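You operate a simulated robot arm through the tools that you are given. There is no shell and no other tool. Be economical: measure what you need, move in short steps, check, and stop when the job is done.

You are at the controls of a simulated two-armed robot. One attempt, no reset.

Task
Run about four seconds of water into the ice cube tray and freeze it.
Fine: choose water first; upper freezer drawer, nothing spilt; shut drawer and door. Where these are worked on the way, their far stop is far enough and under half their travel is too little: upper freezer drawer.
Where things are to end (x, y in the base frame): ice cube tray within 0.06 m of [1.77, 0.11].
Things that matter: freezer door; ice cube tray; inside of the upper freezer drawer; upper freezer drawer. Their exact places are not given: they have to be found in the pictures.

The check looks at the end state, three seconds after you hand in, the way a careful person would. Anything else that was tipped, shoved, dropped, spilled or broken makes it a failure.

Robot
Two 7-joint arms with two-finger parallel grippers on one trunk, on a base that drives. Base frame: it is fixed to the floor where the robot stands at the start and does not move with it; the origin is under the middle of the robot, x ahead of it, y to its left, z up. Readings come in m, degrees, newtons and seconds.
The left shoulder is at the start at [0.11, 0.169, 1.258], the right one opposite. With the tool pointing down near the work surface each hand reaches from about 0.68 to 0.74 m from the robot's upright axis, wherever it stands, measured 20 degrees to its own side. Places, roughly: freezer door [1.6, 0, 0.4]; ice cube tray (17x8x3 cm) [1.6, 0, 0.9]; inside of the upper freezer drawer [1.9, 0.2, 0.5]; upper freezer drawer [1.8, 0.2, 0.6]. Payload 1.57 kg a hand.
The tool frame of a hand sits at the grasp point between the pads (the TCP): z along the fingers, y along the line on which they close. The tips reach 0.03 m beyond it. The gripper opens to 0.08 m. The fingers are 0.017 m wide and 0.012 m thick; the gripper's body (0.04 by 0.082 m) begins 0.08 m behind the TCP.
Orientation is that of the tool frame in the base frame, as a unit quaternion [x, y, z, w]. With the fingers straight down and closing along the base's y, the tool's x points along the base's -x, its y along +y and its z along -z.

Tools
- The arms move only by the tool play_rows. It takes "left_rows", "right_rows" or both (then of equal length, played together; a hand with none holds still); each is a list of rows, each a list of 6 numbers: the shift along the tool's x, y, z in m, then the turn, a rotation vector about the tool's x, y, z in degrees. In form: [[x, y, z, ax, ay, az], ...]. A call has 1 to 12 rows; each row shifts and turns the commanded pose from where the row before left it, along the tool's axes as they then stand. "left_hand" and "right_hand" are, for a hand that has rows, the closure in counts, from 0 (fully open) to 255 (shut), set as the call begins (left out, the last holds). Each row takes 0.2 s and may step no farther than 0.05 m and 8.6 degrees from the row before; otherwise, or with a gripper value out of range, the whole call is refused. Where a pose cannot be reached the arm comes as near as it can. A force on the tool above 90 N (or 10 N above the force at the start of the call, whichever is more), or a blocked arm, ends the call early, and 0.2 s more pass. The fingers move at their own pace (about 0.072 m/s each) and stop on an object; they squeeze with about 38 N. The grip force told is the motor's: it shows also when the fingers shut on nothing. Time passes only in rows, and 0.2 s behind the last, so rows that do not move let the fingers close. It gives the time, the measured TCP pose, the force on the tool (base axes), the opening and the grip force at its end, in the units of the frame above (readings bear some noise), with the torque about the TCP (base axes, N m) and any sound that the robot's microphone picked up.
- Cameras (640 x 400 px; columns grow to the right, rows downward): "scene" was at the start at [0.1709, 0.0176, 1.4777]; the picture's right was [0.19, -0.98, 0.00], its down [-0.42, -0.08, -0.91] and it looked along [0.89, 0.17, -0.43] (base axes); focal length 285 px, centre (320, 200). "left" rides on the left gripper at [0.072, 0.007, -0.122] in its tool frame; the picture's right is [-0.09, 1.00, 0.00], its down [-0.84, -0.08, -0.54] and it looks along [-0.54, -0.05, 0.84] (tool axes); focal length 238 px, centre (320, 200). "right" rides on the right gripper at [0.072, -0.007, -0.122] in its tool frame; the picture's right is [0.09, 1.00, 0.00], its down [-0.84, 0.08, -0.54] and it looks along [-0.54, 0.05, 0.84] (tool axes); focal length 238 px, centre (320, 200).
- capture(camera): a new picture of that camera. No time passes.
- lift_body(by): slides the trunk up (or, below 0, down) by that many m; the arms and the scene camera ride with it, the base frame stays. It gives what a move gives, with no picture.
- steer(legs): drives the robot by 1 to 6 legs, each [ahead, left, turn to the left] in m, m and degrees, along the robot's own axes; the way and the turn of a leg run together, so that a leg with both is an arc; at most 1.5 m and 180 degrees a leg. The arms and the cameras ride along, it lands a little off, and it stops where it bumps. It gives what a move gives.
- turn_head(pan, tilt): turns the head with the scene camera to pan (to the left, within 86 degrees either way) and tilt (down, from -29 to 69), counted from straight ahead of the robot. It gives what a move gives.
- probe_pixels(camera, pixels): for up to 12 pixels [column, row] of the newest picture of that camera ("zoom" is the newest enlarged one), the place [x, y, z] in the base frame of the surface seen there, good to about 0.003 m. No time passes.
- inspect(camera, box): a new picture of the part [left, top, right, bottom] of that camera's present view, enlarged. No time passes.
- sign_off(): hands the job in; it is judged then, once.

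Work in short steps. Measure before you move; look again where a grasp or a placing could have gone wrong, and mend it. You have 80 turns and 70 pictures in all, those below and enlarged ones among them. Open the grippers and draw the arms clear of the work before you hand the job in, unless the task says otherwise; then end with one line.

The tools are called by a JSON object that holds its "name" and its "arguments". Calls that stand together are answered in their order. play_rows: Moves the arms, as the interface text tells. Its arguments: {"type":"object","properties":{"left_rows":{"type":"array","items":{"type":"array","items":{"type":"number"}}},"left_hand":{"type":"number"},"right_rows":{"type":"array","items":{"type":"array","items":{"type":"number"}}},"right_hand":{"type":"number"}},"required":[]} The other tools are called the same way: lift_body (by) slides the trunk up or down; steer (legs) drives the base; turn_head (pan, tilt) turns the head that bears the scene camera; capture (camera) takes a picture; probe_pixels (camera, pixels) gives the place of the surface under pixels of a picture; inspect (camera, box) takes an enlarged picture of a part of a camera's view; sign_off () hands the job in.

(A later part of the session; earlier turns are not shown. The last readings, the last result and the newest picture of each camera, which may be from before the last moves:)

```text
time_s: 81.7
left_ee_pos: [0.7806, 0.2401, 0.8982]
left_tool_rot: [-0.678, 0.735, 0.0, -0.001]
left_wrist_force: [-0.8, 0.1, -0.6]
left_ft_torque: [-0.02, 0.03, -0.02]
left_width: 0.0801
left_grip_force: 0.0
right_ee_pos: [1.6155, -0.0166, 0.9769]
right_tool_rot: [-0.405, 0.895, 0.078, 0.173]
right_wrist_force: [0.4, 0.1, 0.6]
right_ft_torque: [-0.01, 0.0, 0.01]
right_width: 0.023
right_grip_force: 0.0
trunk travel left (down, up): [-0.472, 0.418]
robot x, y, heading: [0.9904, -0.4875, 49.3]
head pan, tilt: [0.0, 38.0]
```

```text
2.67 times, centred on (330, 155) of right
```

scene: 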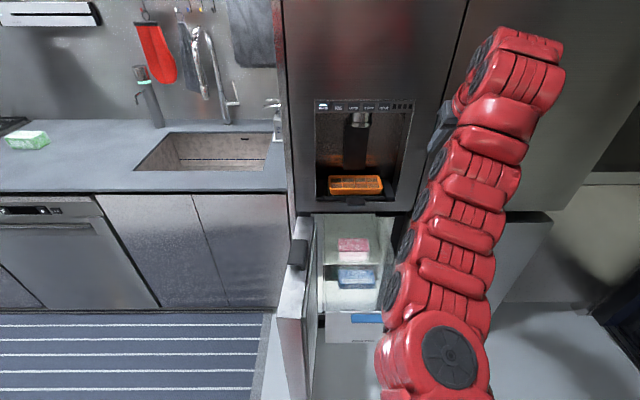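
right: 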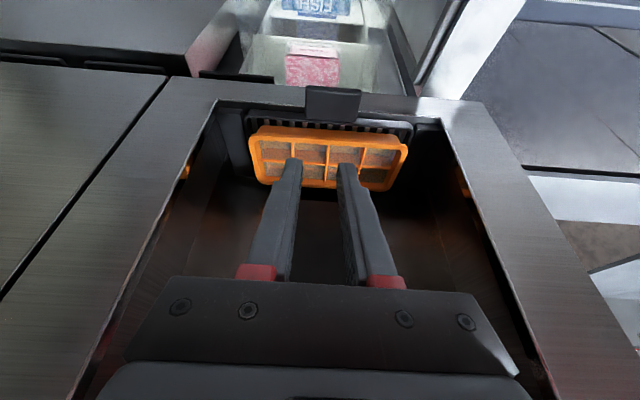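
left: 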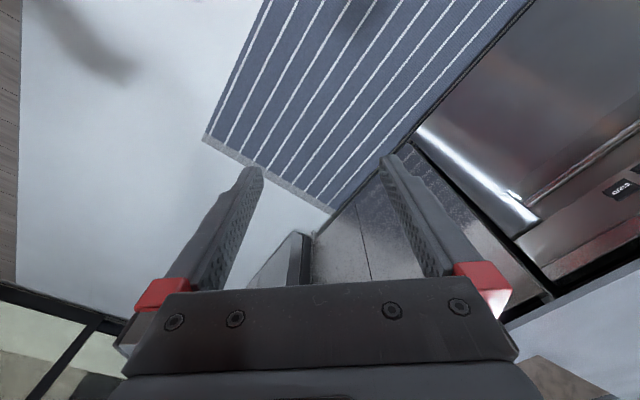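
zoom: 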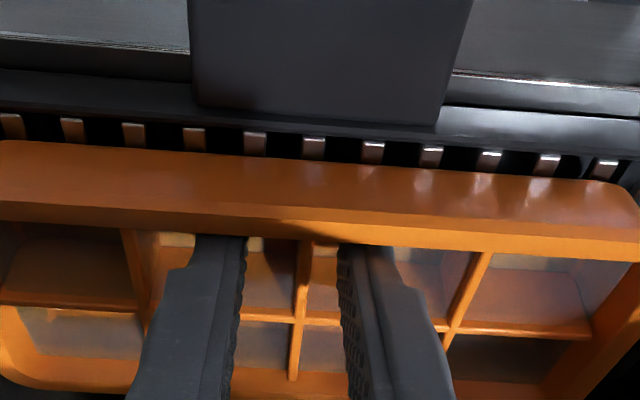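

The fingers are in the two front-centre cells either side of the divider with no contact force. I close on it.

{"name": "play_rows", "arguments": {"right_rows": [[0, 0, 0.002, 0, 0, 0], [0, 0, 0, 0, 0, 0], [0, 0, 0, 0, 0, 0], [0, 0, 0, 0, 0, 0]], "right_hand": 255}}

{"name": "play_rows", "arguments": {"right_rows": [[-0.0037, 0, -0.0093, 0, 0, 0], [0, 0, 0, 0, 0, 0]]}}

{"name": "inspect", "arguments": {"camera": "right", "box": [180, 60, 460, 240]}}

```text
time_s: 82.7
left_ee_pos: [0.7812, 0.2396, 0.9001]
left_tool_rot: [-0.678, 0.735, -0.001, -0.001]
left_wrist_force: [-0.6, -0.3, -0.6]
left_ft_torque: [-0.02, 0.0, 0.03]
left_width: 0.08
left_grip_force: 0.1
right_ee_pos: [1.6156, -0.0179, 0.9757]
right_tool_rot: [-0.405, 0.894, 0.078, 0.172]
right_wrist_force: [0.3, 0.1, 0.7]
right_ft_torque: [-0.04, -0.02, 0.0]
right_width: 0.0
right_grip_force: 21.6
trunk travel left (down, up): [-0.472, 0.418]
robot x, y, heading: [0.9909, -0.4861, 49.2]
head pan, tilt: [0.0, 38.0]
```

```text
time_s: 83.3
left_ee_pos: [0.7811, 0.2411, 0.8982]
left_tool_rot: [-0.678, 0.735, 0.0, -0.001]
left_wrist_force: [-0.7, 0.1, 0.2]
left_ft_torque: [-0.04, -0.02, 0.04]
left_width: 0.0801
left_grip_force: 0.1
right_ee_pos: [1.6153, -0.0171, 0.986]
right_tool_rot: [-0.404, 0.895, 0.079, 0.173]
right_wrist_force: [0.0, 0.0, 1.2]
right_ft_torque: [0.02, -0.01, -0.01]
right_width: 0.0003
right_grip_force: 21.5
trunk travel left (down, up): [-0.472, 0.418]
robot x, y, heading: [0.9952, -0.485, 49.3]
head pan, tilt: [0.0, 38.0]
```

```text
2.22 times, centred on (320, 150) of right
```

zoom: 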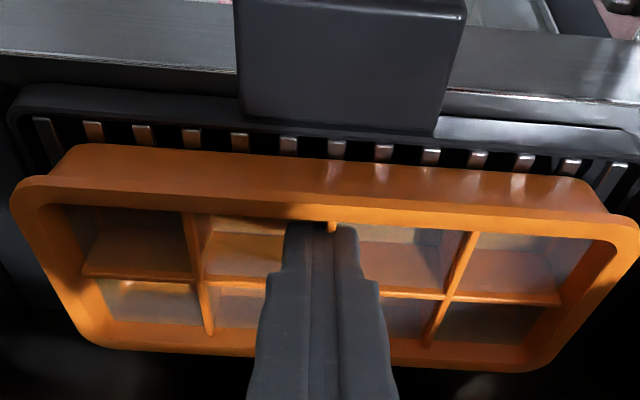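

The gripper shut to 0 width: the divider gives no hold, and the tray stayed put. I must grip a real outer wall instead; I measure the front wall's slope.

{"name": "probe_pixels", "arguments": {"camera": "zoom", "pixels": [[200, 152], [200, 165], [200, 178], [200, 186], [200, 192], [200, 205], [200, 212], [420, 165], [420, 180], [420, 195], [420, 210], [420, 224]]}}

```text
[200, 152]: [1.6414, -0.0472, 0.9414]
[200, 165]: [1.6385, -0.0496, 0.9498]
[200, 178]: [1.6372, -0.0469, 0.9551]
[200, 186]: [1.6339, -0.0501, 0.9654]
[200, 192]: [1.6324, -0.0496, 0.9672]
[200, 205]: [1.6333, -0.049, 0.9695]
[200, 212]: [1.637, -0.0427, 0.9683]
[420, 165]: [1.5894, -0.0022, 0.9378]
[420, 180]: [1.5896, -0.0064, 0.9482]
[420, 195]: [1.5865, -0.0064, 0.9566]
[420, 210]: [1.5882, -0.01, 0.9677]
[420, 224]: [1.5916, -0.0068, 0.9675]
```

The front wall is real, ~12.5° drafted, rim at d 1.028–1.034. I'll pinch it with the hand rolled 90° and pitched ~73° so the pads match that draft. First I withdraw up along the fingers and back the base off 0.12 m.

{"name": "play_rows", "arguments": {"right_rows": [[0, 0, -0.03, 0, 0, 0], [0, 0, -0.04, 0, 0, 0], [0, 0, -0.04, 0, 0, 0]]}}

{"name": "steer", "arguments": {"legs": [[-0.12, 0, 0]]}}

{"name": "play_rows", "arguments": {"right_rows": [[0, 0, 0, 0, 5, 8.2], [0, 0, 0, 0, 0, 8.2], [0, 0, 0, 0, 0, 8.2], [0, 0, 0, 0, 0, 8.2], [0, 0, 0, 0, 0, 8.2], [0, 0, 0, 0, 0, 8.2], [0, 0, 0, 0, 0, 8.2], [0, 0, 0, 0, 0, 8.2], [0, 0, 0, 0, 0, 8.2], [0, 0, 0, 0, 0, 8.2], [0, 0, 0, 0, 0, 8], [0, 0, 0, 0, 0, 0]], "right_hand": 150}}

{"name": "capture", "arguments": {"camera": "scene"}}

```text
time_s: 84.1
left_ee_pos: [0.7814, 0.2392, 0.8983]
left_tool_rot: [-0.678, 0.735, -0.001, -0.001]
left_wrist_force: [0.1, -0.1, -1.2]
left_ft_torque: [0.05, -0.04, -0.02]
left_width: 0.0801
left_grip_force: 0.1
right_ee_pos: [1.6013, -0.0342, 1.0388]
right_tool_rot: [-0.404, 0.895, 0.078, 0.173]
right_wrist_force: [-0.3, 0.1, 0.1]
right_ft_torque: [0.0, -0.01, -0.01]
right_width: 0.0
right_grip_force: 21.4
right hand out of reach, approached as far as the arm can: row 2, 3
trunk travel left (down, up): [-0.472, 0.418]
robot x, y, heading: [0.99, -0.49, 49.3]
head pan, tilt: [0.0, 38.0]
```

```text
time_s: 85.3
left_ee_pos: [0.7042, 0.1508, 0.8985]
left_tool_rot: [-0.678, 0.735, -0.001, -0.001]
left_wrist_force: [-0.1, -0.2, 0.1]
left_ft_torque: [0.01, 0.0, 0.02]
left_width: 0.0802
left_grip_force: 0.0
right_ee_pos: [1.5231, -0.1233, 1.04]
right_tool_rot: [-0.404, 0.894, 0.079, 0.175]
right_wrist_force: [0.7, -1.0, -0.5]
right_ft_torque: [0.0, -0.01, 0.0]
right_width: 0.0001
right_grip_force: 21.3
trunk travel left (down, up): [-0.472, 0.418]
robot x, y, heading: [0.9142, -0.5767, 49.7]
head pan, tilt: [0.0, 38.0]
```

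```text
refused: row 1 steps farther than a row can; nothing moved
```

```text
14 pictures are left
```

scene: 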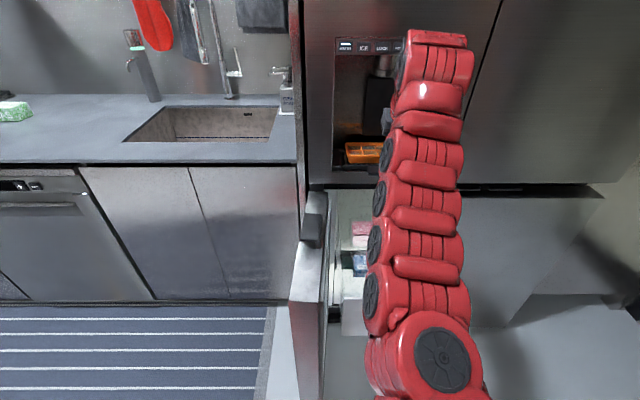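

The combined step was too big. I redo it: one pitch row of 5°, then eleven roll rows.

{"name": "play_rows", "arguments": {"right_rows": [[0, 0, 0, 0, 5, 0], [0, 0, 0, 0, 0, 8.2], [0, 0, 0, 0, 0, 8.2], [0, 0, 0, 0, 0, 8.2], [0, 0, 0, 0, 0, 8.2], [0, 0, 0, 0, 0, 8.2], [0, 0, 0, 0, 0, 8.2], [0, 0, 0, 0, 0, 8.2], [0, 0, 0, 0, 0, 8.2], [0, 0, 0, 0, 0, 8.2], [0, 0, 0, 0, 0, 8.2], [0, 0, 0, 0, 0, 8]], "right_hand": 150}}

```text
time_s: 88.0
left_ee_pos: [0.7058, 0.1524, 0.8974]
left_tool_rot: [-0.678, 0.735, -0.001, 0.0]
left_wrist_force: [0.3, -0.6, 0.3]
left_ft_torque: [0.0, 0.01, -0.01]
left_width: 0.0797
left_grip_force: 0.2
right_ee_pos: [1.5309, -0.1141, 1.0217]
right_tool_rot: [0.35, 0.925, 0.142, 0.053]
right_wrist_force: [0.0, 0.6, -0.2]
right_ft_torque: [0.0, -0.03, -0.01]
right_width: 0.033
right_grip_force: 0.0
right hand out of reach, approached as far as the arm can: row 1
trunk travel left (down, up): [-0.472, 0.418]
robot x, y, heading: [0.9162, -0.5765, 49.6]
head pan, tilt: [0.0, 38.0]
```

The hand is now pitched 73° with its closing line in the fridge-depth plane, at s 1.2348. I set the opening to ~0.024 m and drive 0.10 m ahead, above the tray's front wall.

{"name": "steer", "arguments": {"legs": [[0.1, 0, -0.3]]}}

{"name": "play_rows", "arguments": {"right_rows": [[0, 0, 0, 0, 0, 0]], "right_hand": 178}}

{"name": "capture", "arguments": {"camera": "right"}}

```text
time_s: 89.1
left_ee_pos: [0.776, 0.2309, 0.8994]
left_tool_rot: [-0.677, 0.736, -0.001, -0.001]
left_wrist_force: [0.3, -0.3, 0.6]
left_ft_torque: [-0.01, 0.02, -0.01]
left_width: 0.0801
left_grip_force: 0.1
right_ee_pos: [1.6017, -0.0394, 1.0227]
right_tool_rot: [0.352, 0.924, 0.141, 0.053]
right_wrist_force: [0.1, -0.2, -0.2]
right_ft_torque: [-0.07, 0.0, 0.01]
right_width: 0.0329
right_grip_force: 0.2
trunk travel left (down, up): [-0.472, 0.418]
robot x, y, heading: [0.982, -0.501, 49.0]
head pan, tilt: [0.0, 38.0]
```

```text
time_s: 89.5
left_ee_pos: [0.7756, 0.2302, 0.899]
left_tool_rot: [-0.676, 0.737, 0.0, -0.001]
left_wrist_force: [1.0, 0.4, 0.7]
left_ft_torque: [0.03, -0.02, 0.0]
left_width: 0.08
left_grip_force: 0.1
right_ee_pos: [1.5991, -0.0409, 1.0215]
right_tool_rot: [0.351, 0.924, 0.141, 0.054]
right_wrist_force: [-0.8, -0.5, -0.5]
right_ft_torque: [-0.01, -0.03, 0.02]
right_width: 0.0243
right_grip_force: 0.0
trunk travel left (down, up): [-0.472, 0.418]
robot x, y, heading: [0.9816, -0.4984, 49.4]
head pan, tilt: [0.0, 38.0]
```

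```text
13 pictures are left
```

right: 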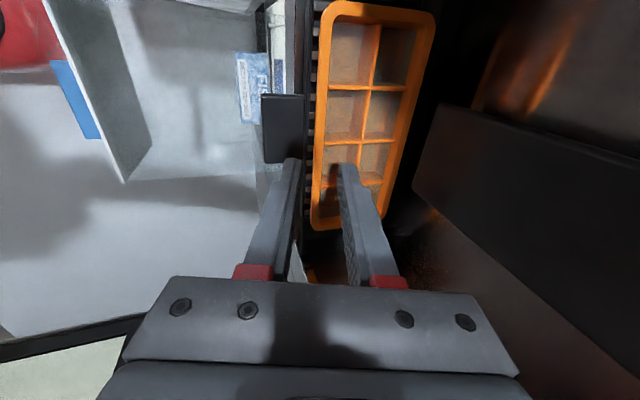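

The front wall runs between the two fingers; the straight line along the tool axis (4.7 cm) takes them to it. I descend, and also use this picture to measure the drawer inside.

{"name": "probe_pixels", "arguments": {"camera": "right", "pixels": [[242, 60], [244, 90], [248, 115], [125, 178], [150, 150], [200, 140], [100, 100], [75, 90], [200, 60], [250, 150], [240, 190], [45, 10]]}}

{"name": "play_rows", "arguments": {"right_rows": [[0.002, 0, 0.012, 0, 0, 0], [0.002, 0, 0.012, 0, 0, 0], [0, 0, 0.012, 0, 0, 0], [0, 0, 0.011, 0, 0, 0]]}}

{"name": "inspect", "arguments": {"camera": "right", "box": [220, 80, 440, 230]}}

```text
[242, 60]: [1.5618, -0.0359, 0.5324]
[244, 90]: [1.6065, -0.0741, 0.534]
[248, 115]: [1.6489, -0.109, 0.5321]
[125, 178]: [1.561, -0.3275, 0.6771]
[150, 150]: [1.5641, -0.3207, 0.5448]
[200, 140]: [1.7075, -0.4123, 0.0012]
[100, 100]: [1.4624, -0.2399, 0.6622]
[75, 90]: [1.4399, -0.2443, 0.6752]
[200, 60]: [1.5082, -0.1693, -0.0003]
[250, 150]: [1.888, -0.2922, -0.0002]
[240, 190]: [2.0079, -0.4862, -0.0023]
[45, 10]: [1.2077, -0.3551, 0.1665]
```

```text
time_s: 90.5
left_ee_pos: [0.7751, 0.231, 0.8983]
left_tool_rot: [-0.676, 0.737, 0.0, -0.001]
left_wrist_force: [0.5, 0.4, 0.2]
left_ft_torque: [-0.03, 0.01, 0.0]
left_width: 0.08
left_grip_force: 0.0
right_ee_pos: [1.6073, -0.0271, 0.9784]
right_tool_rot: [0.351, 0.924, 0.141, 0.054]
right_wrist_force: [-0.6, 0.0, 0.0]
right_ft_torque: [0.0, 0.0, 0.04]
right_width: 0.0242
right_grip_force: 0.0
trunk travel left (down, up): [-0.472, 0.418]
robot x, y, heading: [0.9853, -0.5012, 49.1]
head pan, tilt: [0.0, 38.0]
```

```text
2.67 times, centred on (330, 155) of right
```

zoom: 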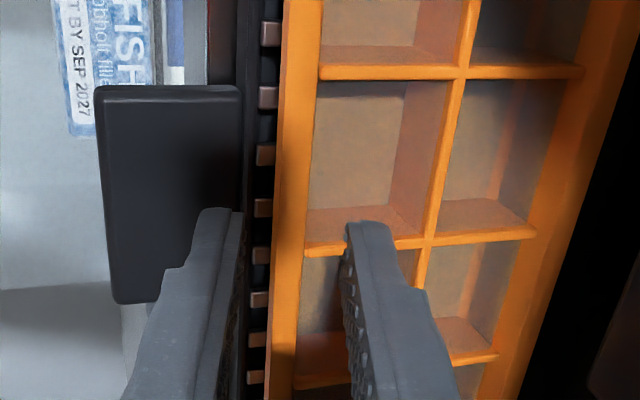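

The fingers straddle the front wall (inner one in a front cell, outer one ahead of the wall), no force. Fish pack's front edge is at d 0.991 and the drawer's front wall at ~0.77, leaving room. I close the fingers on the wall.

{"name": "play_rows", "arguments": {"right_rows": [[0, 0, 0.001, 0, 0, 0], [0, 0, 0, 0, 0, 0], [0, 0, 0, 0, 0, 0], [0, 0, 0, 0, 0, 0]], "right_hand": 255}}

{"name": "inspect", "arguments": {"camera": "right", "box": [220, 80, 440, 230]}}

```text
time_s: 91.5
left_ee_pos: [0.7748, 0.2303, 0.8977]
left_tool_rot: [-0.676, 0.737, -0.001, 0.0]
left_wrist_force: [-0.1, -0.3, 1.3]
left_ft_torque: [-0.02, 0.02, 0.01]
left_width: 0.0798
left_grip_force: 0.1
right_ee_pos: [1.6067, -0.0272, 0.9774]
right_tool_rot: [0.352, 0.924, 0.14, 0.053]
right_wrist_force: [-0.3, 0.4, -0.1]
right_ft_torque: [0.01, 0.13, 0.04]
right_width: 0.0026
right_grip_force: 23.8
trunk travel left (down, up): [-0.472, 0.418]
robot x, y, heading: [0.9832, -0.4974, 49.0]
head pan, tilt: [0.0, 38.0]
```

```text
2.67 times, centred on (330, 155) of right
```

zoom: 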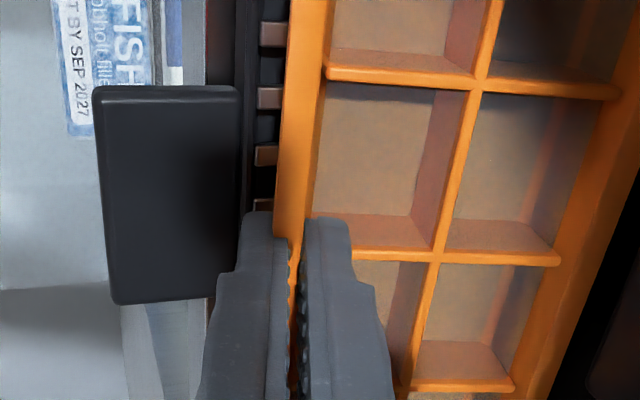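

The wall is held (2.6 mm). I lift the tray 3 cm with the trunk and check that it hangs level.

{"name": "lift_body", "arguments": {"by": 0.03}}

{"name": "inspect", "arguments": {"camera": "right", "box": [180, 0, 460, 200]}}

{"name": "probe_pixels", "arguments": {"camera": "zoom", "pixels": [[335, 40], [305, 150], [300, 190], [480, 70], [465, 120], [430, 270], [560, 60], [530, 180], [500, 260], [400, 40], [320, 95], [415, 240]]}}

```text
time_s: 92.3
left_ee_pos: [0.775, 0.2316, 0.9278]
left_tool_rot: [-0.676, 0.737, -0.001, -0.001]
left_wrist_force: [0.7, 0.6, -1.0]
left_ft_torque: [-0.01, 0.01, -0.04]
left_width: 0.0798
left_grip_force: 0.1
right_ee_pos: [1.6074, -0.0272, 1.0064]
right_tool_rot: [0.352, 0.924, 0.14, 0.054]
right_wrist_force: [-0.1, 0.7, -2.0]
right_ft_torque: [-0.03, 0.06, 0.03]
right_width: 0.0026
right_grip_force: 24.0
trunk travel left (down, up): [-0.502, 0.388]
robot x, y, heading: [0.9889, -0.499, 48.9]
head pan, tilt: [0.0, 38.0]
```

```text
2.00 times, centred on (320, 100) of right
```

zoom: 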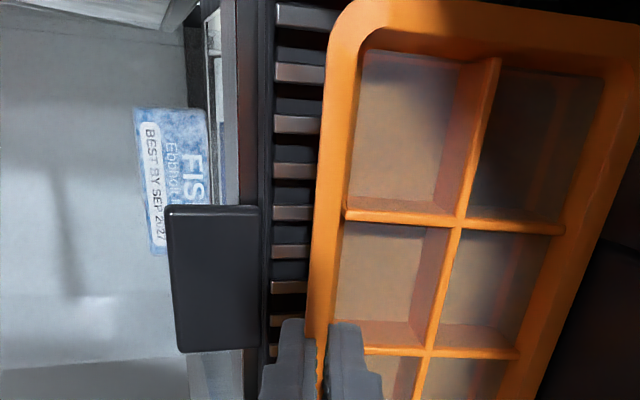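

```text
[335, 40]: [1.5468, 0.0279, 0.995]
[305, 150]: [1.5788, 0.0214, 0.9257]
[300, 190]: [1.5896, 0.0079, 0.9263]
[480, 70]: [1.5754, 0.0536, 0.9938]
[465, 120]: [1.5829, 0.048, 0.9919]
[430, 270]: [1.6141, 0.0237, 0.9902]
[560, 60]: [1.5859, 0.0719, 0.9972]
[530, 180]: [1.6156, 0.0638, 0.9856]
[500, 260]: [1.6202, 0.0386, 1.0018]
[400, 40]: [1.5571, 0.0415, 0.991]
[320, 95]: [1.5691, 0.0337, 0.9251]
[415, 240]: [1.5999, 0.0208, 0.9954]
```

The tray hangs level (rim z 0.99–0.997 all round). I drive slowly back 0.147 m and right 0.028 m, above the open drawer.

{"name": "steer", "arguments": {"legs": [[-0.075, -0.014, 0], [-0.072, -0.014, 0.3]]}}

{"name": "capture", "arguments": {"camera": "right"}}

```text
time_s: 93.9
left_ee_pos: [0.6952, 0.0978, 0.9304]
left_tool_rot: [-0.678, 0.735, -0.001, 0.0]
left_wrist_force: [-0.2, -0.1, -0.1]
left_ft_torque: [0.02, 0.0, 0.01]
left_width: 0.0802
left_grip_force: 0.1
right_ee_pos: [1.5282, -0.1536, 1.0103]
right_tool_rot: [0.349, 0.925, 0.142, 0.053]
right_wrist_force: [0.5, -0.3, -1.3]
right_ft_torque: [-0.05, 0.03, -0.02]
right_width: 0.0026
right_grip_force: 24.3
trunk travel left (down, up): [-0.502, 0.388]
robot x, y, heading: [0.9057, -0.6311, 49.5]
head pan, tilt: [0.0, 38.0]
```

```text
9 pictures are left
```

right: 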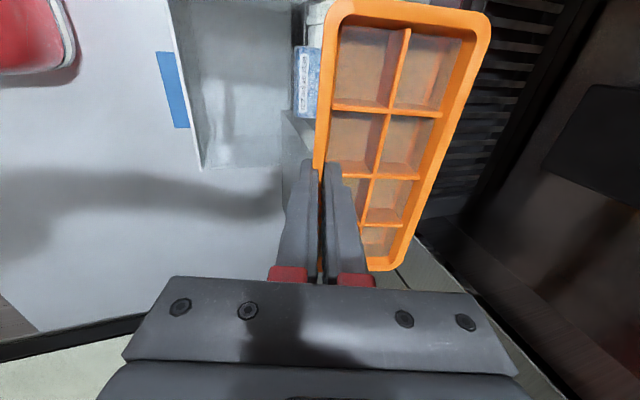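

The TCP is at s 1.2585, d 0.880 as planned. I check the drawer's walls and floor against this picture before lowering.

{"name": "probe_pixels", "arguments": {"camera": "right", "pixels": [[182, 60], [187, 60], [200, 60], [203, 165], [230, 120], [260, 80], [290, 150], [296, 60], [240, 168], [280, 30], [310, 60], [250, 30]]}}

```text
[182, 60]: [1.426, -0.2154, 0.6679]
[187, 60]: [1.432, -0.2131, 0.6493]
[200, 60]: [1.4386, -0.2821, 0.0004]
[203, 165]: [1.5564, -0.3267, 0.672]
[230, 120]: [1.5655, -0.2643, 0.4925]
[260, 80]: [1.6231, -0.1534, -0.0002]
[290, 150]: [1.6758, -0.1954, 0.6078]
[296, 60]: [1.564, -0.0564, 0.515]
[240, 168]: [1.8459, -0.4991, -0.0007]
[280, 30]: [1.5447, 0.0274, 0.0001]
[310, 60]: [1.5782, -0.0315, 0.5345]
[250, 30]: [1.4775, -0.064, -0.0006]
```

Inner face of the drawer front is d≈0.772, floor ≈0.495. I shift 12 mm right to centre at s 1.27 and lower the trunk 0.30 m, then 0.12 m more.

{"name": "play_rows", "arguments": {"right_rows": [[-0.006, 0, 0, 0, 0, 0], [-0.006, 0, 0, 0, 0, 0]]}}

{"name": "lift_body", "arguments": {"by": -0.3}}

{"name": "lift_body", "arguments": {"by": -0.12}}

{"name": "capture", "arguments": {"camera": "right"}}

```text
time_s: 94.5
left_ee_pos: [0.6963, 0.0988, 0.9282]
left_tool_rot: [-0.678, 0.735, 0.0, -0.001]
left_wrist_force: [0.1, 0.0, 1.5]
left_ft_torque: [0.0, 0.01, -0.04]
left_width: 0.0802
left_grip_force: 0.0
right_ee_pos: [1.5369, -0.1619, 1.0076]
right_tool_rot: [0.35, 0.925, 0.142, 0.053]
right_wrist_force: [-0.5, -0.9, -1.9]
right_ft_torque: [-0.07, 0.06, 0.0]
right_width: 0.0027
right_grip_force: 24.2
trunk travel left (down, up): [-0.502, 0.388]
robot x, y, heading: [0.9052, -0.6246, 49.4]
head pan, tilt: [0.0, 38.0]
```

```text
time_s: 97.5
left_ee_pos: [0.6963, 0.0991, 0.628]
left_tool_rot: [-0.678, 0.735, 0.0, -0.001]
left_wrist_force: [0.4, 0.3, 0.4]
left_ft_torque: [0.02, 0.01, 0.01]
left_width: 0.08
left_grip_force: 0.1
right_ee_pos: [1.5365, -0.1607, 0.7072]
right_tool_rot: [0.349, 0.925, 0.142, 0.053]
right_wrist_force: [-0.2, 0.9, -2.3]
right_ft_torque: [-0.06, 0.08, 0.01]
right_width: 0.0026
right_grip_force: 24.3
trunk travel left (down, up): [-0.202, 0.688]
robot x, y, heading: [0.9078, -0.6293, 49.2]
head pan, tilt: [0.0, 38.0]
```

```text
time_s: 99.0
left_ee_pos: [0.6955, 0.098, 0.5082]
left_tool_rot: [-0.678, 0.735, -0.001, 0.0]
left_wrist_force: [0.6, -0.2, -0.3]
left_ft_torque: [0.02, 0.0, 0.02]
left_width: 0.08
left_grip_force: 0.1
right_ee_pos: [1.536, -0.1617, 0.5884]
right_tool_rot: [0.35, 0.924, 0.142, 0.054]
right_wrist_force: [1.1, 0.0, -1.4]
right_ft_torque: [-0.05, 0.06, 0.02]
right_width: 0.0024
right_grip_force: 24.5
trunk travel left (down, up): [-0.082, 0.808]
robot x, y, heading: [0.9103, -0.6269, 49.2]
head pan, tilt: [0.0, 38.0]
```

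```text
8 pictures are left
```

right: 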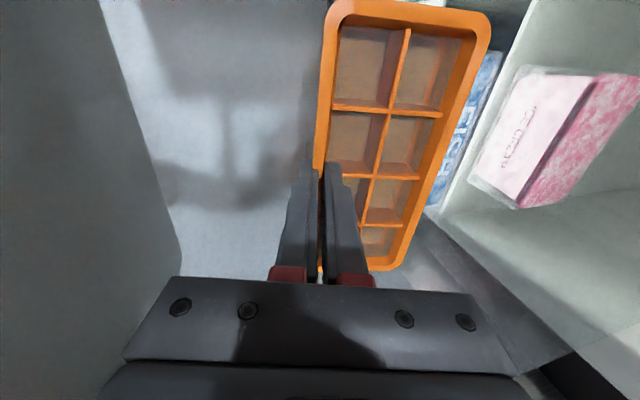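

The tray is inside, level, in front of the fish pack. I measure floor height and the fish edge versus the tray.

{"name": "probe_pixels", "arguments": {"camera": "right", "pixels": [[200, 100], [230, 220], [280, 150], [260, 60], [468, 120], [475, 70], [480, 30], [450, 180], [325, 100], [150, 150], [400, 255]]}}

```text
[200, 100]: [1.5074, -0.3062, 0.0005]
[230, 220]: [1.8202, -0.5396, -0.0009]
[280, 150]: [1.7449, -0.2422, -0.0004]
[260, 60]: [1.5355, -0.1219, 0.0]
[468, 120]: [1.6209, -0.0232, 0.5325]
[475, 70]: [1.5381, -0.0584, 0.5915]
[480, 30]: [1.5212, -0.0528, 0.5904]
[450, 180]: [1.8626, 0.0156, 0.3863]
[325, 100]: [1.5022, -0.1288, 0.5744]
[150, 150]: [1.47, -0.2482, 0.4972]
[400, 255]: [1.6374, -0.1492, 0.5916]
```

The drawer floor is clear (depth passes through); the front's lower edge is ~0.497 and the fish rests at ~0.50. The tray bottom is at ~0.546, so I lower 4 cm and then feel for contact.

{"name": "lift_body", "arguments": {"by": -0.036}}

{"name": "lift_body", "arguments": {"by": -0.006}}

```text
time_s: 99.8
left_ee_pos: [0.6958, 0.1003, 0.4742]
left_tool_rot: [-0.678, 0.735, -0.001, -0.001]
left_wrist_force: [0.9, -0.3, 0.2]
left_ft_torque: [0.02, -0.01, 0.02]
left_width: 0.0798
left_grip_force: 0.1
right_ee_pos: [1.5363, -0.162, 0.5522]
right_tool_rot: [0.35, 0.924, 0.142, 0.053]
right_wrist_force: [0.0, -0.3, -1.4]
right_ft_torque: [-0.08, 0.05, 0.01]
right_width: 0.0025
right_grip_force: 23.4
trunk travel left (down, up): [-0.046, 0.844]
robot x, y, heading: [0.9077, -0.6279, 49.4]
head pan, tilt: [0.0, 38.0]
```

```text
time_s: 100.4
left_ee_pos: [0.6945, 0.0992, 0.4674]
left_tool_rot: [-0.678, 0.735, -0.001, -0.001]
left_wrist_force: [0.0, -0.2, 0.7]
left_ft_torque: [0.02, -0.01, -0.01]
left_width: 0.0802
left_grip_force: 0.1
right_ee_pos: [1.5363, -0.1615, 0.5472]
right_tool_rot: [0.349, 0.925, 0.141, 0.053]
right_wrist_force: [-0.3, -0.1, -1.1]
right_ft_torque: [-0.08, 0.07, -0.01]
right_width: 0.0027
right_grip_force: 23.6
trunk travel left (down, up): [-0.04, 0.85]
robot x, y, heading: [0.9081, -0.6302, 49.5]
head pan, tilt: [0.0, 38.0]
```

Still hanging (~−1.5 N, torque unchanged). I step down in 4 mm steps.

{"name": "lift_body", "arguments": {"by": -0.004}}

{"name": "lift_body", "arguments": {"by": -0.004}}

{"name": "lift_body", "arguments": {"by": -0.003}}

```text
time_s: 100.9
left_ee_pos: [0.6964, 0.0998, 0.4629]
left_tool_rot: [-0.678, 0.735, 0.0, -0.002]
left_wrist_force: [-0.1, 0.3, -0.3]
left_ft_torque: [-0.03, 0.01, 0.03]
left_width: 0.08
left_grip_force: 0.1
right_ee_pos: [1.5361, -0.1605, 0.5423]
right_tool_rot: [0.35, 0.924, 0.141, 0.054]
right_wrist_force: [0.2, 0.3, -1.2]
right_ft_torque: [-0.06, 0.01, 0.0]
right_width: 0.0027
right_grip_force: 24.2
trunk travel left (down, up): [-0.036, 0.854]
robot x, y, heading: [0.9069, -0.6321, 49.5]
head pan, tilt: [0.0, 38.0]
```

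```text
time_s: 101.4
left_ee_pos: [0.696, 0.0983, 0.4595]
left_tool_rot: [-0.678, 0.735, -0.001, -0.001]
left_wrist_force: [-0.2, -0.9, 0.6]
left_ft_torque: [0.0, 0.03, 0.01]
left_width: 0.0799
left_grip_force: 0.0
right_ee_pos: [1.537, -0.1609, 0.5389]
right_tool_rot: [0.35, 0.925, 0.141, 0.054]
right_wrist_force: [-0.8, -0.1, -1.9]
right_ft_torque: [-0.08, 0.03, -0.01]
right_width: 0.0025
right_grip_force: 24.0
trunk travel left (down, up): [-0.032, 0.858]
robot x, y, heading: [0.908, -0.63, 49.5]
head pan, tilt: [0.0, 38.0]
```

```text
time_s: 102.0
left_ee_pos: [0.6955, 0.0997, 0.456]
left_tool_rot: [-0.678, 0.735, -0.001, -0.001]
left_wrist_force: [0.0, 0.4, 1.1]
left_ft_torque: [-0.01, 0.01, 0.0]
left_width: 0.0798
left_grip_force: 0.2
right_ee_pos: [1.5367, -0.1612, 0.5365]
right_tool_rot: [0.349, 0.925, 0.142, 0.054]
right_wrist_force: [-0.7, 0.1, -1.8]
right_ft_torque: [-0.05, 0.02, 0.0]
right_width: 0.0028
right_grip_force: 24.1
trunk travel left (down, up): [-0.029, 0.861]
robot x, y, heading: [0.9071, -0.6318, 49.7]
head pan, tilt: [0.0, 38.0]
```

Not touching yet (bottom ≈0.494). I step on down.

{"name": "lift_body", "arguments": {"by": -0.004}}

{"name": "lift_body", "arguments": {"by": -0.004}}

{"name": "lift_body", "arguments": {"by": -0.003}}

{"name": "capture", "arguments": {"camera": "right"}}

```text
time_s: 102.5
left_ee_pos: [0.6962, 0.0989, 0.4516]
left_tool_rot: [-0.678, 0.735, 0.001, 0.0]
left_wrist_force: [-0.2, 0.7, -0.5]
left_ft_torque: [0.01, 0.0, 0.0]
left_width: 0.08
left_grip_force: 0.0
right_ee_pos: [1.5364, -0.1607, 0.5331]
right_tool_rot: [0.349, 0.925, 0.142, 0.054]
right_wrist_force: [0.8, 0.2, 4.4]
right_ft_torque: [0.11, 0.07, 0.04]
right_width: 0.0027
right_grip_force: 24.8
trunk travel left (down, up): [-0.025, 0.865]
robot x, y, heading: [0.9074, -0.6291, 49.1]
head pan, tilt: [0.0, 38.0]
```

```text
time_s: 103.0
left_ee_pos: [0.6956, 0.0981, 0.4487]
left_tool_rot: [-0.678, 0.735, -0.001, 0.001]
left_wrist_force: [-1.1, -0.4, 0.4]
left_ft_torque: [0.0, -0.03, -0.03]
left_width: 0.08
left_grip_force: 0.1
right_ee_pos: [1.5358, -0.1616, 0.5308]
right_tool_rot: [0.349, 0.924, 0.144, 0.055]
right_wrist_force: [2.4, 1.0, 19.8]
right_ft_torque: [0.17, -0.2, -0.03]
right_width: 0.0034
right_grip_force: 23.9
trunk travel left (down, up): [-0.021, 0.869]
robot x, y, heading: [0.9091, -0.6282, 49.4]
head pan, tilt: [0.0, 38.0]
```

```text
time_s: 103.5
left_ee_pos: [0.6955, 0.0988, 0.4457]
left_tool_rot: [-0.678, 0.735, 0.0, 0.0]
left_wrist_force: [1.2, 0.4, 1.3]
left_ft_torque: [0.03, 0.04, -0.03]
left_width: 0.08
left_grip_force: 0.0
right_ee_pos: [1.5357, -0.1614, 0.5256]
right_tool_rot: [0.349, 0.925, 0.142, 0.054]
right_wrist_force: [1.3, 1.3, 18.9]
right_ft_torque: [0.08, -0.15, -0.03]
right_width: 0.0027
right_grip_force: 24.3
trunk travel left (down, up): [-0.018, 0.872]
robot x, y, heading: [0.906, -0.6313, 49.3]
head pan, tilt: [0.0, 38.0]
```

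```text
7 pictures are left
```

right: 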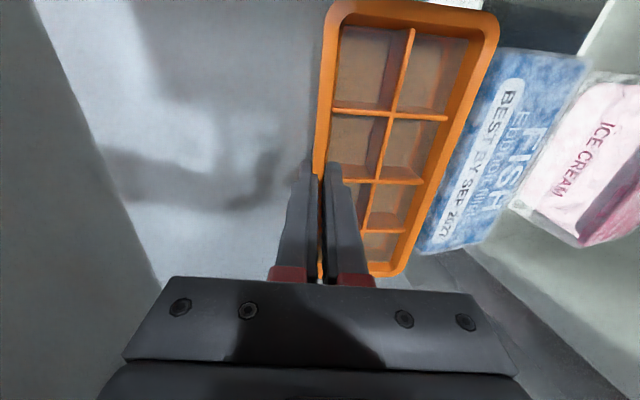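

The tray rests on the floor (force reversed to +19 N). I ease up 4 mm, open the fingers to ~2 cm, and raise straight up.

{"name": "lift_body", "arguments": {"by": 0.006}}

{"name": "play_rows", "arguments": {"right_rows": [[0, 0, 0, 0, 0, 0], [0, 0, 0, 0, 0, 0], [0, 0, 0, 0, 0, 0]], "right_hand": 190}}

{"name": "lift_body", "arguments": {"by": 0.03}}

{"name": "lift_body", "arguments": {"by": 0.37}}

{"name": "capture", "arguments": {"camera": "scene"}}

```text
time_s: 104.1
left_ee_pos: [0.6955, 0.1006, 0.4506]
left_tool_rot: [-0.678, 0.735, -0.001, -0.001]
left_wrist_force: [0.8, -0.4, -1.1]
left_ft_torque: [-0.06, 0.01, 0.02]
left_width: 0.08
left_grip_force: 0.1
right_ee_pos: [1.5362, -0.1605, 0.5282]
right_tool_rot: [0.349, 0.925, 0.139, 0.052]
right_wrist_force: [0.5, 1.1, -2.4]
right_ft_torque: [-0.06, 0.05, 0.04]
right_width: 0.0026
right_grip_force: 24.1
trunk travel left (down, up): [-0.024, 0.866]
robot x, y, heading: [0.9092, -0.6262, 49.4]
head pan, tilt: [0.0, 38.0]
```

```text
time_s: 104.9
left_ee_pos: [0.6952, 0.099, 0.4497]
left_tool_rot: [-0.678, 0.735, -0.001, -0.001]
left_wrist_force: [-0.4, -0.3, 0.3]
left_ft_torque: [0.01, 0.02, 0.01]
left_width: 0.0803
left_grip_force: 0.1
right_ee_pos: [1.5372, -0.161, 0.5305]
right_tool_rot: [0.349, 0.925, 0.142, 0.053]
right_wrist_force: [-0.1, 0.4, -0.5]
right_ft_torque: [-0.01, 0.01, -0.02]
right_width: 0.0204
right_grip_force: 0.0
trunk travel left (down, up): [-0.024, 0.866]
robot x, y, heading: [0.9073, -0.624, 49.5]
head pan, tilt: [0.0, 38.0]
```

```text
time_s: 105.6
left_ee_pos: [0.6954, 0.0983, 0.4801]
left_tool_rot: [-0.679, 0.735, -0.001, -0.001]
left_wrist_force: [0.1, -0.8, -0.1]
left_ft_torque: [-0.03, 0.0, 0.04]
left_width: 0.0799
left_grip_force: 0.1
right_ee_pos: [1.5371, -0.1606, 0.5612]
right_tool_rot: [0.349, 0.925, 0.141, 0.054]
right_wrist_force: [0.2, 0.5, -0.9]
right_ft_torque: [0.01, 0.01, 0.01]
right_width: 0.0205
right_grip_force: 0.1
trunk travel left (down, up): [-0.054, 0.836]
robot x, y, heading: [0.9062, -0.63, 49.5]
head pan, tilt: [0.0, 38.0]
```

```text
time_s: 109.2
left_ee_pos: [0.6957, 0.0991, 0.8501]
left_tool_rot: [-0.678, 0.735, 0.0, -0.001]
left_wrist_force: [0.0, 0.0, 0.1]
left_ft_torque: [0.0, -0.06, -0.03]
left_width: 0.0802
left_grip_force: 0.1
right_ee_pos: [1.5374, -0.1617, 0.9302]
right_tool_rot: [0.35, 0.924, 0.141, 0.054]
right_wrist_force: [0.3, 0.0, 0.4]
right_ft_torque: [0.01, -0.01, 0.01]
right_width: 0.0203
right_grip_force: 0.0
trunk travel left (down, up): [-0.424, 0.466]
robot x, y, heading: [0.9036, -0.6288, 49.3]
head pan, tilt: [0.0, 38.0]
```

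```text
6 pictures are left
```

scene: 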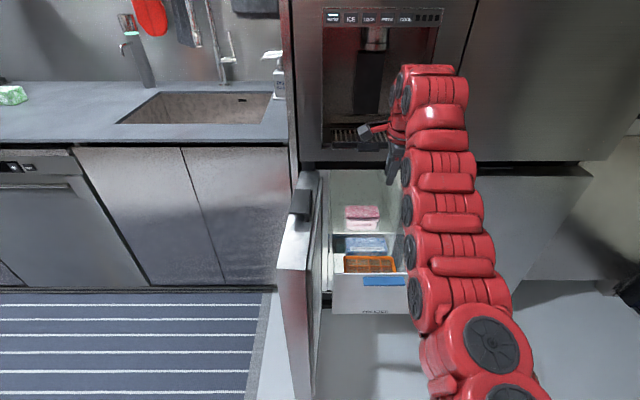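

The tray sits in the drawer before the fish pack (scene (370,263)). I verify its place and pitch the right hand back to horizontal with closed fingers, for pushing.

{"name": "probe_pixels", "arguments": {"camera": "scene", "pixels": [[344, 262], [395, 265], [370, 258], [370, 270], [340, 281], [400, 284], [385, 281], [370, 300]]}}

{"name": "play_rows", "arguments": {"right_rows": [[0, 0, -0.03, -8, 0, 0], [0, 0, -0.03, -8, 0, 0], [0, 0, -0.03, -8, 0, 0], [0, 0, -0.03, -8, 0, 0], [0, 0.02, -0.01, -8, 0, 0], [0, 0.02, -0.01, -8, 0, 0], [0, 0.02, -0.01, -8, 0, 0], [0, 0.02, 0, -8, 0, 0], [0, 0, 0, -8, 0, 0], [0, 0, 0, -1, 0, 0]], "right_hand": 255}}

```text
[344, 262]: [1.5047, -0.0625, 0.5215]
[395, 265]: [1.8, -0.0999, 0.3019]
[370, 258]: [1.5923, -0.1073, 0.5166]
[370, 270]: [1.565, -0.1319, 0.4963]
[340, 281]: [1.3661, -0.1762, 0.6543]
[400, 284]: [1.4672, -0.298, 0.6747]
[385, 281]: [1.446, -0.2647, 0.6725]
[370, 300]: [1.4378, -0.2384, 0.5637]
```

```text
time_s: 111.4
left_ee_pos: [0.696, 0.0991, 0.8502]
left_tool_rot: [-0.678, 0.735, -0.001, -0.001]
left_wrist_force: [-0.3, 0.5, 0.2]
left_ft_torque: [0.0, -0.01, 0.0]
left_width: 0.0803
left_grip_force: 0.0
right_ee_pos: [1.5167, -0.1847, 1.1159]
right_tool_rot: [0.249, 0.658, 0.665, 0.25]
right_wrist_force: [-0.3, 0.3, 0.0]
right_ft_torque: [-0.02, 0.0, 0.03]
right_width: 0.0001
right_grip_force: 21.2
right hand out of reach, approached as far as the arm can: row 4
trunk travel left (down, up): [-0.424, 0.466]
robot x, y, heading: [0.9071, -0.6266, 49.3]
head pan, tilt: [0.0, 38.0]
```

The tray's resting place maps to about (1.79, 0.13) with the drawer shut — within tolerance. I back the base 0.18 m, lower the trunk 0.4 m and the hand 0.09 m more, to face the drawer front at z≈0.62.

{"name": "steer", "arguments": {"legs": [[-0.18, 0, 0]]}}

{"name": "lift_body", "arguments": {"by": -0.4}}

{"name": "play_rows", "arguments": {"right_rows": [[0, -0.03, 0, 0, 0, 0], [0, -0.03, 0, 0, 0, 0], [0, -0.035, 0, 0, 0, 0]]}}

{"name": "capture", "arguments": {"camera": "scene"}}

```text
time_s: 112.9
left_ee_pos: [0.5793, -0.0375, 0.851]
left_tool_rot: [-0.678, 0.735, 0.0, -0.001]
left_wrist_force: [0.0, 0.0, 0.8]
left_ft_torque: [0.01, -0.02, 0.01]
left_width: 0.0801
left_grip_force: 0.1
right_ee_pos: [1.3989, -0.3218, 1.1165]
right_tool_rot: [0.25, 0.659, 0.664, 0.25]
right_wrist_force: [-0.5, 0.1, 0.0]
right_ft_torque: [-0.04, 0.04, 0.02]
right_width: 0.0
right_grip_force: 21.4
trunk travel left (down, up): [-0.424, 0.466]
robot x, y, heading: [0.7871, -0.7694, 49.4]
head pan, tilt: [0.0, 38.0]
```

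```text
time_s: 116.8
left_ee_pos: [0.5794, -0.0376, 0.4514]
left_tool_rot: [-0.678, 0.735, -0.001, -0.001]
left_wrist_force: [-0.1, -0.4, -0.5]
left_ft_torque: [0.0, -0.04, 0.01]
left_width: 0.0801
left_grip_force: 0.0
right_ee_pos: [1.4, -0.3211, 0.7168]
right_tool_rot: [0.249, 0.659, 0.664, 0.251]
right_wrist_force: [0.2, 0.1, 0.8]
right_ft_torque: [0.0, 0.02, 0.01]
right_width: 0.0
right_grip_force: 20.9
trunk travel left (down, up): [-0.024, 0.866]
robot x, y, heading: [0.7904, -0.7654, 49.3]
head pan, tilt: [0.0, 38.0]
```

```text
time_s: 117.6
left_ee_pos: [0.5789, -0.0378, 0.4508]
left_tool_rot: [-0.678, 0.735, -0.001, -0.001]
left_wrist_force: [0.6, -0.7, -0.1]
left_ft_torque: [0.02, 0.01, -0.03]
left_width: 0.0798
left_grip_force: 0.0
right_ee_pos: [1.4001, -0.3224, 0.62]
right_tool_rot: [0.25, 0.659, 0.664, 0.251]
right_wrist_force: [-0.4, 0.1, 1.0]
right_ft_torque: [0.0, 0.0, 0.02]
right_width: 0.0
right_grip_force: 21.7
trunk travel left (down, up): [-0.024, 0.866]
robot x, y, heading: [0.7896, -0.7656, 49.5]
head pan, tilt: [0.0, 38.0]
```

```text
5 pictures are left
```

scene: 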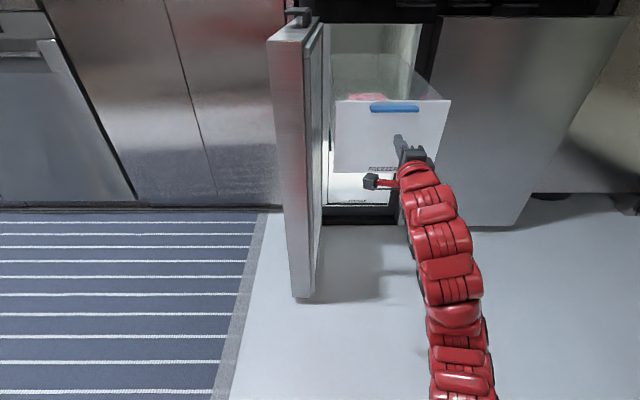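

The closed fingers face the drawer front centre. I push with the arm 0.19 m, then check forces.

{"name": "play_rows", "arguments": {"right_rows": [[0, 0, 0.025, 0, 0, 0], [0, 0, 0.02, 0, 0, 0], [0, 0, 0.01, 0, 0, 0], [0, 0, 0.01, 0, 0, 0], [0, 0, 0.015, 0, 0, 0], [0, 0, 0.02, 0, 0, 0], [0, 0, 0.02, 0, 0, 0], [0, 0, 0.02, 0, 0, 0], [0, 0, 0.02, 0, 0, 0], [0, 0, 0.015, 0, 0, 0], [0, 0, 0.015, 0, 0, 0]]}}

{"name": "steer", "arguments": {"legs": [[0.12, 0, 0]]}}

```text
time_s: 120.0
left_ee_pos: [0.5794, -0.0371, 0.4515]
left_tool_rot: [-0.679, 0.734, -0.001, 0.0]
left_wrist_force: [0.6, -0.2, -0.1]
left_ft_torque: [0.01, 0.02, 0.0]
left_width: 0.0797
left_grip_force: 0.1
right_ee_pos: [1.5241, -0.1791, 0.6232]
right_tool_rot: [0.249, 0.659, 0.664, 0.251]
right_wrist_force: [-1.2, -1.4, -0.9]
right_ft_torque: [-0.04, 0.0, 0.0]
right_width: 0.0002
right_grip_force: 21.0
trunk travel left (down, up): [-0.024, 0.866]
robot x, y, heading: [0.7905, -0.7673, 49.5]
head pan, tilt: [0.0, 38.0]
```

```text
time_s: 121.2
left_ee_pos: [0.6574, 0.0527, 0.4517]
left_tool_rot: [-0.678, 0.735, 0.0, -0.001]
left_wrist_force: [0.5, 0.3, 0.4]
left_ft_torque: [-0.04, -0.01, -0.01]
left_width: 0.0801
left_grip_force: 0.1
right_ee_pos: [1.6016, -0.0891, 0.6227]
right_tool_rot: [0.249, 0.659, 0.664, 0.251]
right_wrist_force: [-0.3, -1.0, 0.7]
right_ft_torque: [0.0, -0.03, 0.01]
right_width: 0.0
right_grip_force: 21.0
trunk travel left (down, up): [-0.024, 0.866]
robot x, y, heading: [0.8667, -0.6745, 49.4]
head pan, tilt: [0.0, 38.0]
```

The tip is at d 1.007; about 0.10 m to go. I drive 0.06 m and finish with the arm, watching for the closed stop.

{"name": "steer", "arguments": {"legs": [[0.06, 0, 0]]}}

{"name": "play_rows", "arguments": {"right_rows": [[0, 0, 0.015, 0, 0, 0], [0, 0, 0.012, 0, 0, 0], [0, 0, 0.01, 0, 0, 0], [0, 0, 0.006, 0, 0, 0], [0, 0, 0.005, 0, 0, 0]]}}

```text
time_s: 122.2
left_ee_pos: [0.6967, 0.0985, 0.4494]
left_tool_rot: [-0.678, 0.735, 0.0, 0.0]
left_wrist_force: [0.3, -0.5, 0.6]
left_ft_torque: [-0.01, -0.01, -0.05]
left_width: 0.0798
left_grip_force: 0.1
right_ee_pos: [1.6414, -0.0441, 0.6222]
right_tool_rot: [0.25, 0.659, 0.663, 0.251]
right_wrist_force: [-0.3, -0.5, 0.3]
right_ft_torque: [0.01, 0.03, 0.03]
right_width: 0.0002
right_grip_force: 21.4
trunk travel left (down, up): [-0.024, 0.866]
robot x, y, heading: [0.9053, -0.626, 49.4]
head pan, tilt: [0.0, 38.0]
```

```text
time_s: 123.4
left_ee_pos: [0.6958, 0.0956, 0.4527]
left_tool_rot: [-0.677, 0.736, -0.001, 0.001]
left_wrist_force: [-0.1, -0.4, -0.9]
left_ft_torque: [0.03, 0.0, 0.02]
left_width: 0.0799
left_grip_force: 0.0
right_ee_pos: [1.6698, -0.0128, 0.6235]
right_tool_rot: [0.25, 0.661, 0.662, 0.251]
right_wrist_force: [-29.7, -33.0, -1.0]
right_ft_torque: [-0.05, 0.04, 0.37]
right_width: 0.0
right_grip_force: 21.8
trunk travel left (down, up): [-0.024, 0.866]
robot x, y, heading: [0.9048, -0.6313, 49.2]
head pan, tilt: [0.0, 38.0]
stopped in row 5 (right hand): the force on the tool passed its limit at 104 N (the readings are from after the stop); the commanded pose is now the measured one
```

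The drawer is fully shut (tip at d 1.109, hard stop). Next the door: I retract the arm 0.2 m, drive back, then left and ahead so the fist stands left of the open door's outer face.

{"name": "play_rows", "arguments": {"right_rows": [[0, 0, -0.04, 0, 0, 0], [0, 0, -0.04, 0, 0, 0], [0, 0, -0.04, 0, 0, 0], [0, 0, -0.04, 0, 0, 0], [0, 0, -0.04, 0, 0, 0]]}}

{"name": "steer", "arguments": {"legs": [[-0.32, 0, 0], [0, 0.33, 0], [0.24, 0, 0]]}}

{"name": "turn_head", "arguments": {"pan": -15, "tilt": 30}}

{"name": "capture", "arguments": {"camera": "scene"}}

```text
time_s: 124.6
left_ee_pos: [0.697, 0.0971, 0.4513]
left_tool_rot: [-0.677, 0.736, -0.001, -0.001]
left_wrist_force: [-0.9, 0.5, 0.1]
left_ft_torque: [-0.01, -0.03, 0.01]
left_width: 0.0802
left_grip_force: 0.1
right_ee_pos: [1.5394, -0.1595, 0.6177]
right_tool_rot: [0.25, 0.663, 0.661, 0.249]
right_wrist_force: [0.1, -0.3, 0.2]
right_ft_torque: [0.01, -0.01, 0.01]
right_width: 0.0
right_grip_force: 21.6
trunk travel left (down, up): [-0.024, 0.866]
robot x, y, heading: [0.9051, -0.6347, 49.2]
head pan, tilt: [0.0, 38.0]
```

```text
time_s: 129.9
left_ee_pos: [0.3922, 0.2507, 0.4504]
left_tool_rot: [-0.68, 0.733, -0.001, 0.0]
left_wrist_force: [0.1, 1.0, -0.6]
left_ft_torque: [-0.03, 0.02, -0.04]
left_width: 0.08
left_grip_force: 0.0
right_ee_pos: [1.239, -0.0005, 0.6171]
right_tool_rot: [0.248, 0.664, 0.661, 0.247]
right_wrist_force: [-0.5, 0.9, 0.0]
right_ft_torque: [0.03, -0.04, 0.03]
right_width: 0.0001
right_grip_force: 21.2
trunk travel left (down, up): [-0.024, 0.866]
robot x, y, heading: [0.6013, -0.4781, 49.4]
head pan, tilt: [0.0, 38.0]
```

```text
time_s: 130.6
left_ee_pos: [0.3912, 0.2508, 0.4509]
left_tool_rot: [-0.68, 0.733, -0.001, 0.0]
left_wrist_force: [-1.1, 0.0, -0.4]
left_ft_torque: [0.01, 0.04, -0.02]
left_width: 0.0797
left_grip_force: 0.2
right_ee_pos: [1.2363, -0.0004, 0.6164]
right_tool_rot: [0.249, 0.663, 0.661, 0.247]
right_wrist_force: [-0.5, -0.3, 0.1]
right_ft_torque: [-0.04, 0.01, 0.0]
right_width: 0.0
right_grip_force: 21.0
trunk travel left (down, up): [-0.024, 0.866]
robot x, y, heading: [0.6025, -0.4781, 49.6]
head pan, tilt: [-15.0, 30.0]
```

```text
4 pictures are left
```

scene: 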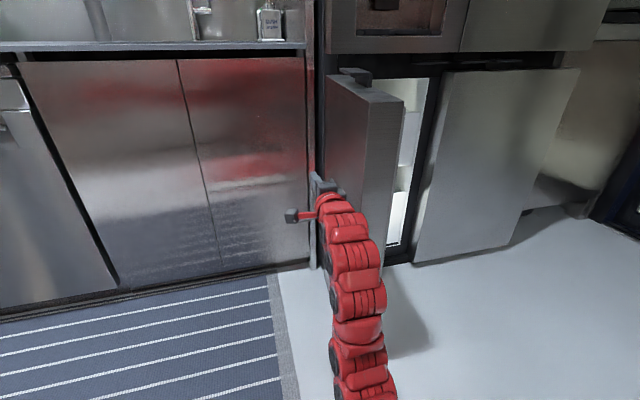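

The fist is left of the door's outer face as planned (s 0.94, d 0.81). I drive right 0.28 m to swing the door partly shut, then 0.10 m ahead.

{"name": "steer", "arguments": {"legs": [[0, -0.28, 0]]}}

{"name": "steer", "arguments": {"legs": [[0.08, -0.06, 0]]}}

{"name": "capture", "arguments": {"camera": "scene"}}

```text
time_s: 132.6
left_ee_pos: [0.6042, 0.0661, 0.451]
left_tool_rot: [-0.682, 0.731, -0.001, -0.001]
left_wrist_force: [-0.4, 0.3, 0.2]
left_ft_torque: [-0.02, 0.0, 0.01]
left_width: 0.0799
left_grip_force: 0.0
right_ee_pos: [1.4504, -0.1807, 0.6172]
right_tool_rot: [0.247, 0.664, 0.662, 0.246]
right_wrist_force: [0.6, -0.4, -0.5]
right_ft_torque: [0.01, 0.03, -0.01]
right_width: 0.0001
right_grip_force: 21.0
trunk travel left (down, up): [-0.024, 0.866]
robot x, y, heading: [0.8225, -0.6599, 49.9]
head pan, tilt: [-15.0, 30.0]
```

```text
time_s: 133.8
left_ee_pos: [0.701, 0.0889, 0.4503]
left_tool_rot: [-0.683, 0.731, -0.001, 0.0]
left_wrist_force: [0.5, -0.1, 0.9]
left_ft_torque: [0.01, 0.0, 0.05]
left_width: 0.0801
left_grip_force: 0.1
right_ee_pos: [1.5476, -0.1563, 0.6171]
right_tool_rot: [0.246, 0.664, 0.663, 0.244]
right_wrist_force: [0.2, -0.4, -0.1]
right_ft_torque: [0.0, 0.03, -0.01]
right_width: 0.0001
right_grip_force: 21.8
trunk travel left (down, up): [-0.024, 0.866]
robot x, y, heading: [0.9209, -0.635, 50.1]
head pan, tilt: [-15.0, 30.0]
```

```text
3 pictures are left
```

scene: 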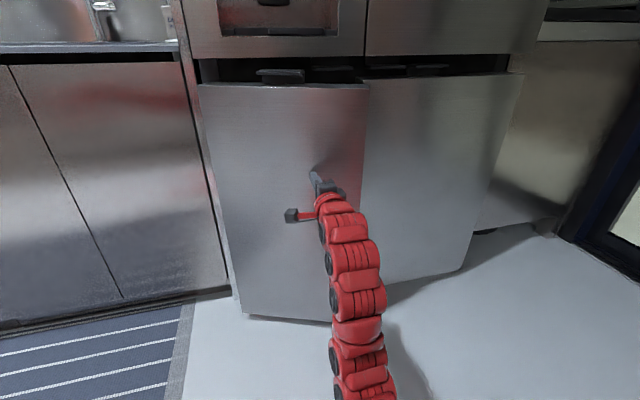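

The door is nearly shut. I shift right 4 cm while pushing forward with the arm until it meets its stop.

{"name": "play_rows", "arguments": {"right_rows": [[-0.01, 0, 0.01, 0, 0, 0], [-0.01, 0, 0.015, 0, 0, 0], [-0.01, 0, 0.015, 0, 0, 0], [-0.01, 0, 0.015, 0, 0, 0], [0, 0, 0.015, 0, 0, 0], [0, 0, 0.012, 0, 0, 0], [0, 0, 0.01, 0, 0, 0], [0, 0, 0.008, 0, 0, 0], [0, 0, 0.006, 0, 0, 0], [0, 0, 0.005, 0, 0, 0]]}}

```text
time_s: 135.7
left_ee_pos: [0.6993, 0.0854, 0.4523]
left_tool_rot: [-0.682, 0.732, -0.001, 0.0]
left_wrist_force: [0.5, -0.7, -0.4]
left_ft_torque: [0.03, -0.01, 0.0]
left_width: 0.0801
left_grip_force: 0.1
right_ee_pos: [1.6415, -0.1072, 0.6163]
right_tool_rot: [0.247, 0.666, 0.66, 0.244]
right_wrist_force: [-23.0, -23.2, 0.9]
right_ft_torque: [-0.01, -0.25, 0.13]
right_width: 0.0
right_grip_force: 21.5
trunk travel left (down, up): [-0.024, 0.866]
robot x, y, heading: [0.9164, -0.6395, 50.0]
head pan, tilt: [-15.0, 30.0]
stopped in row 9 (right hand): the force on the tool passed its limit at 113 N (the readings are from after the stop); the commanded pose is now the measured one
```

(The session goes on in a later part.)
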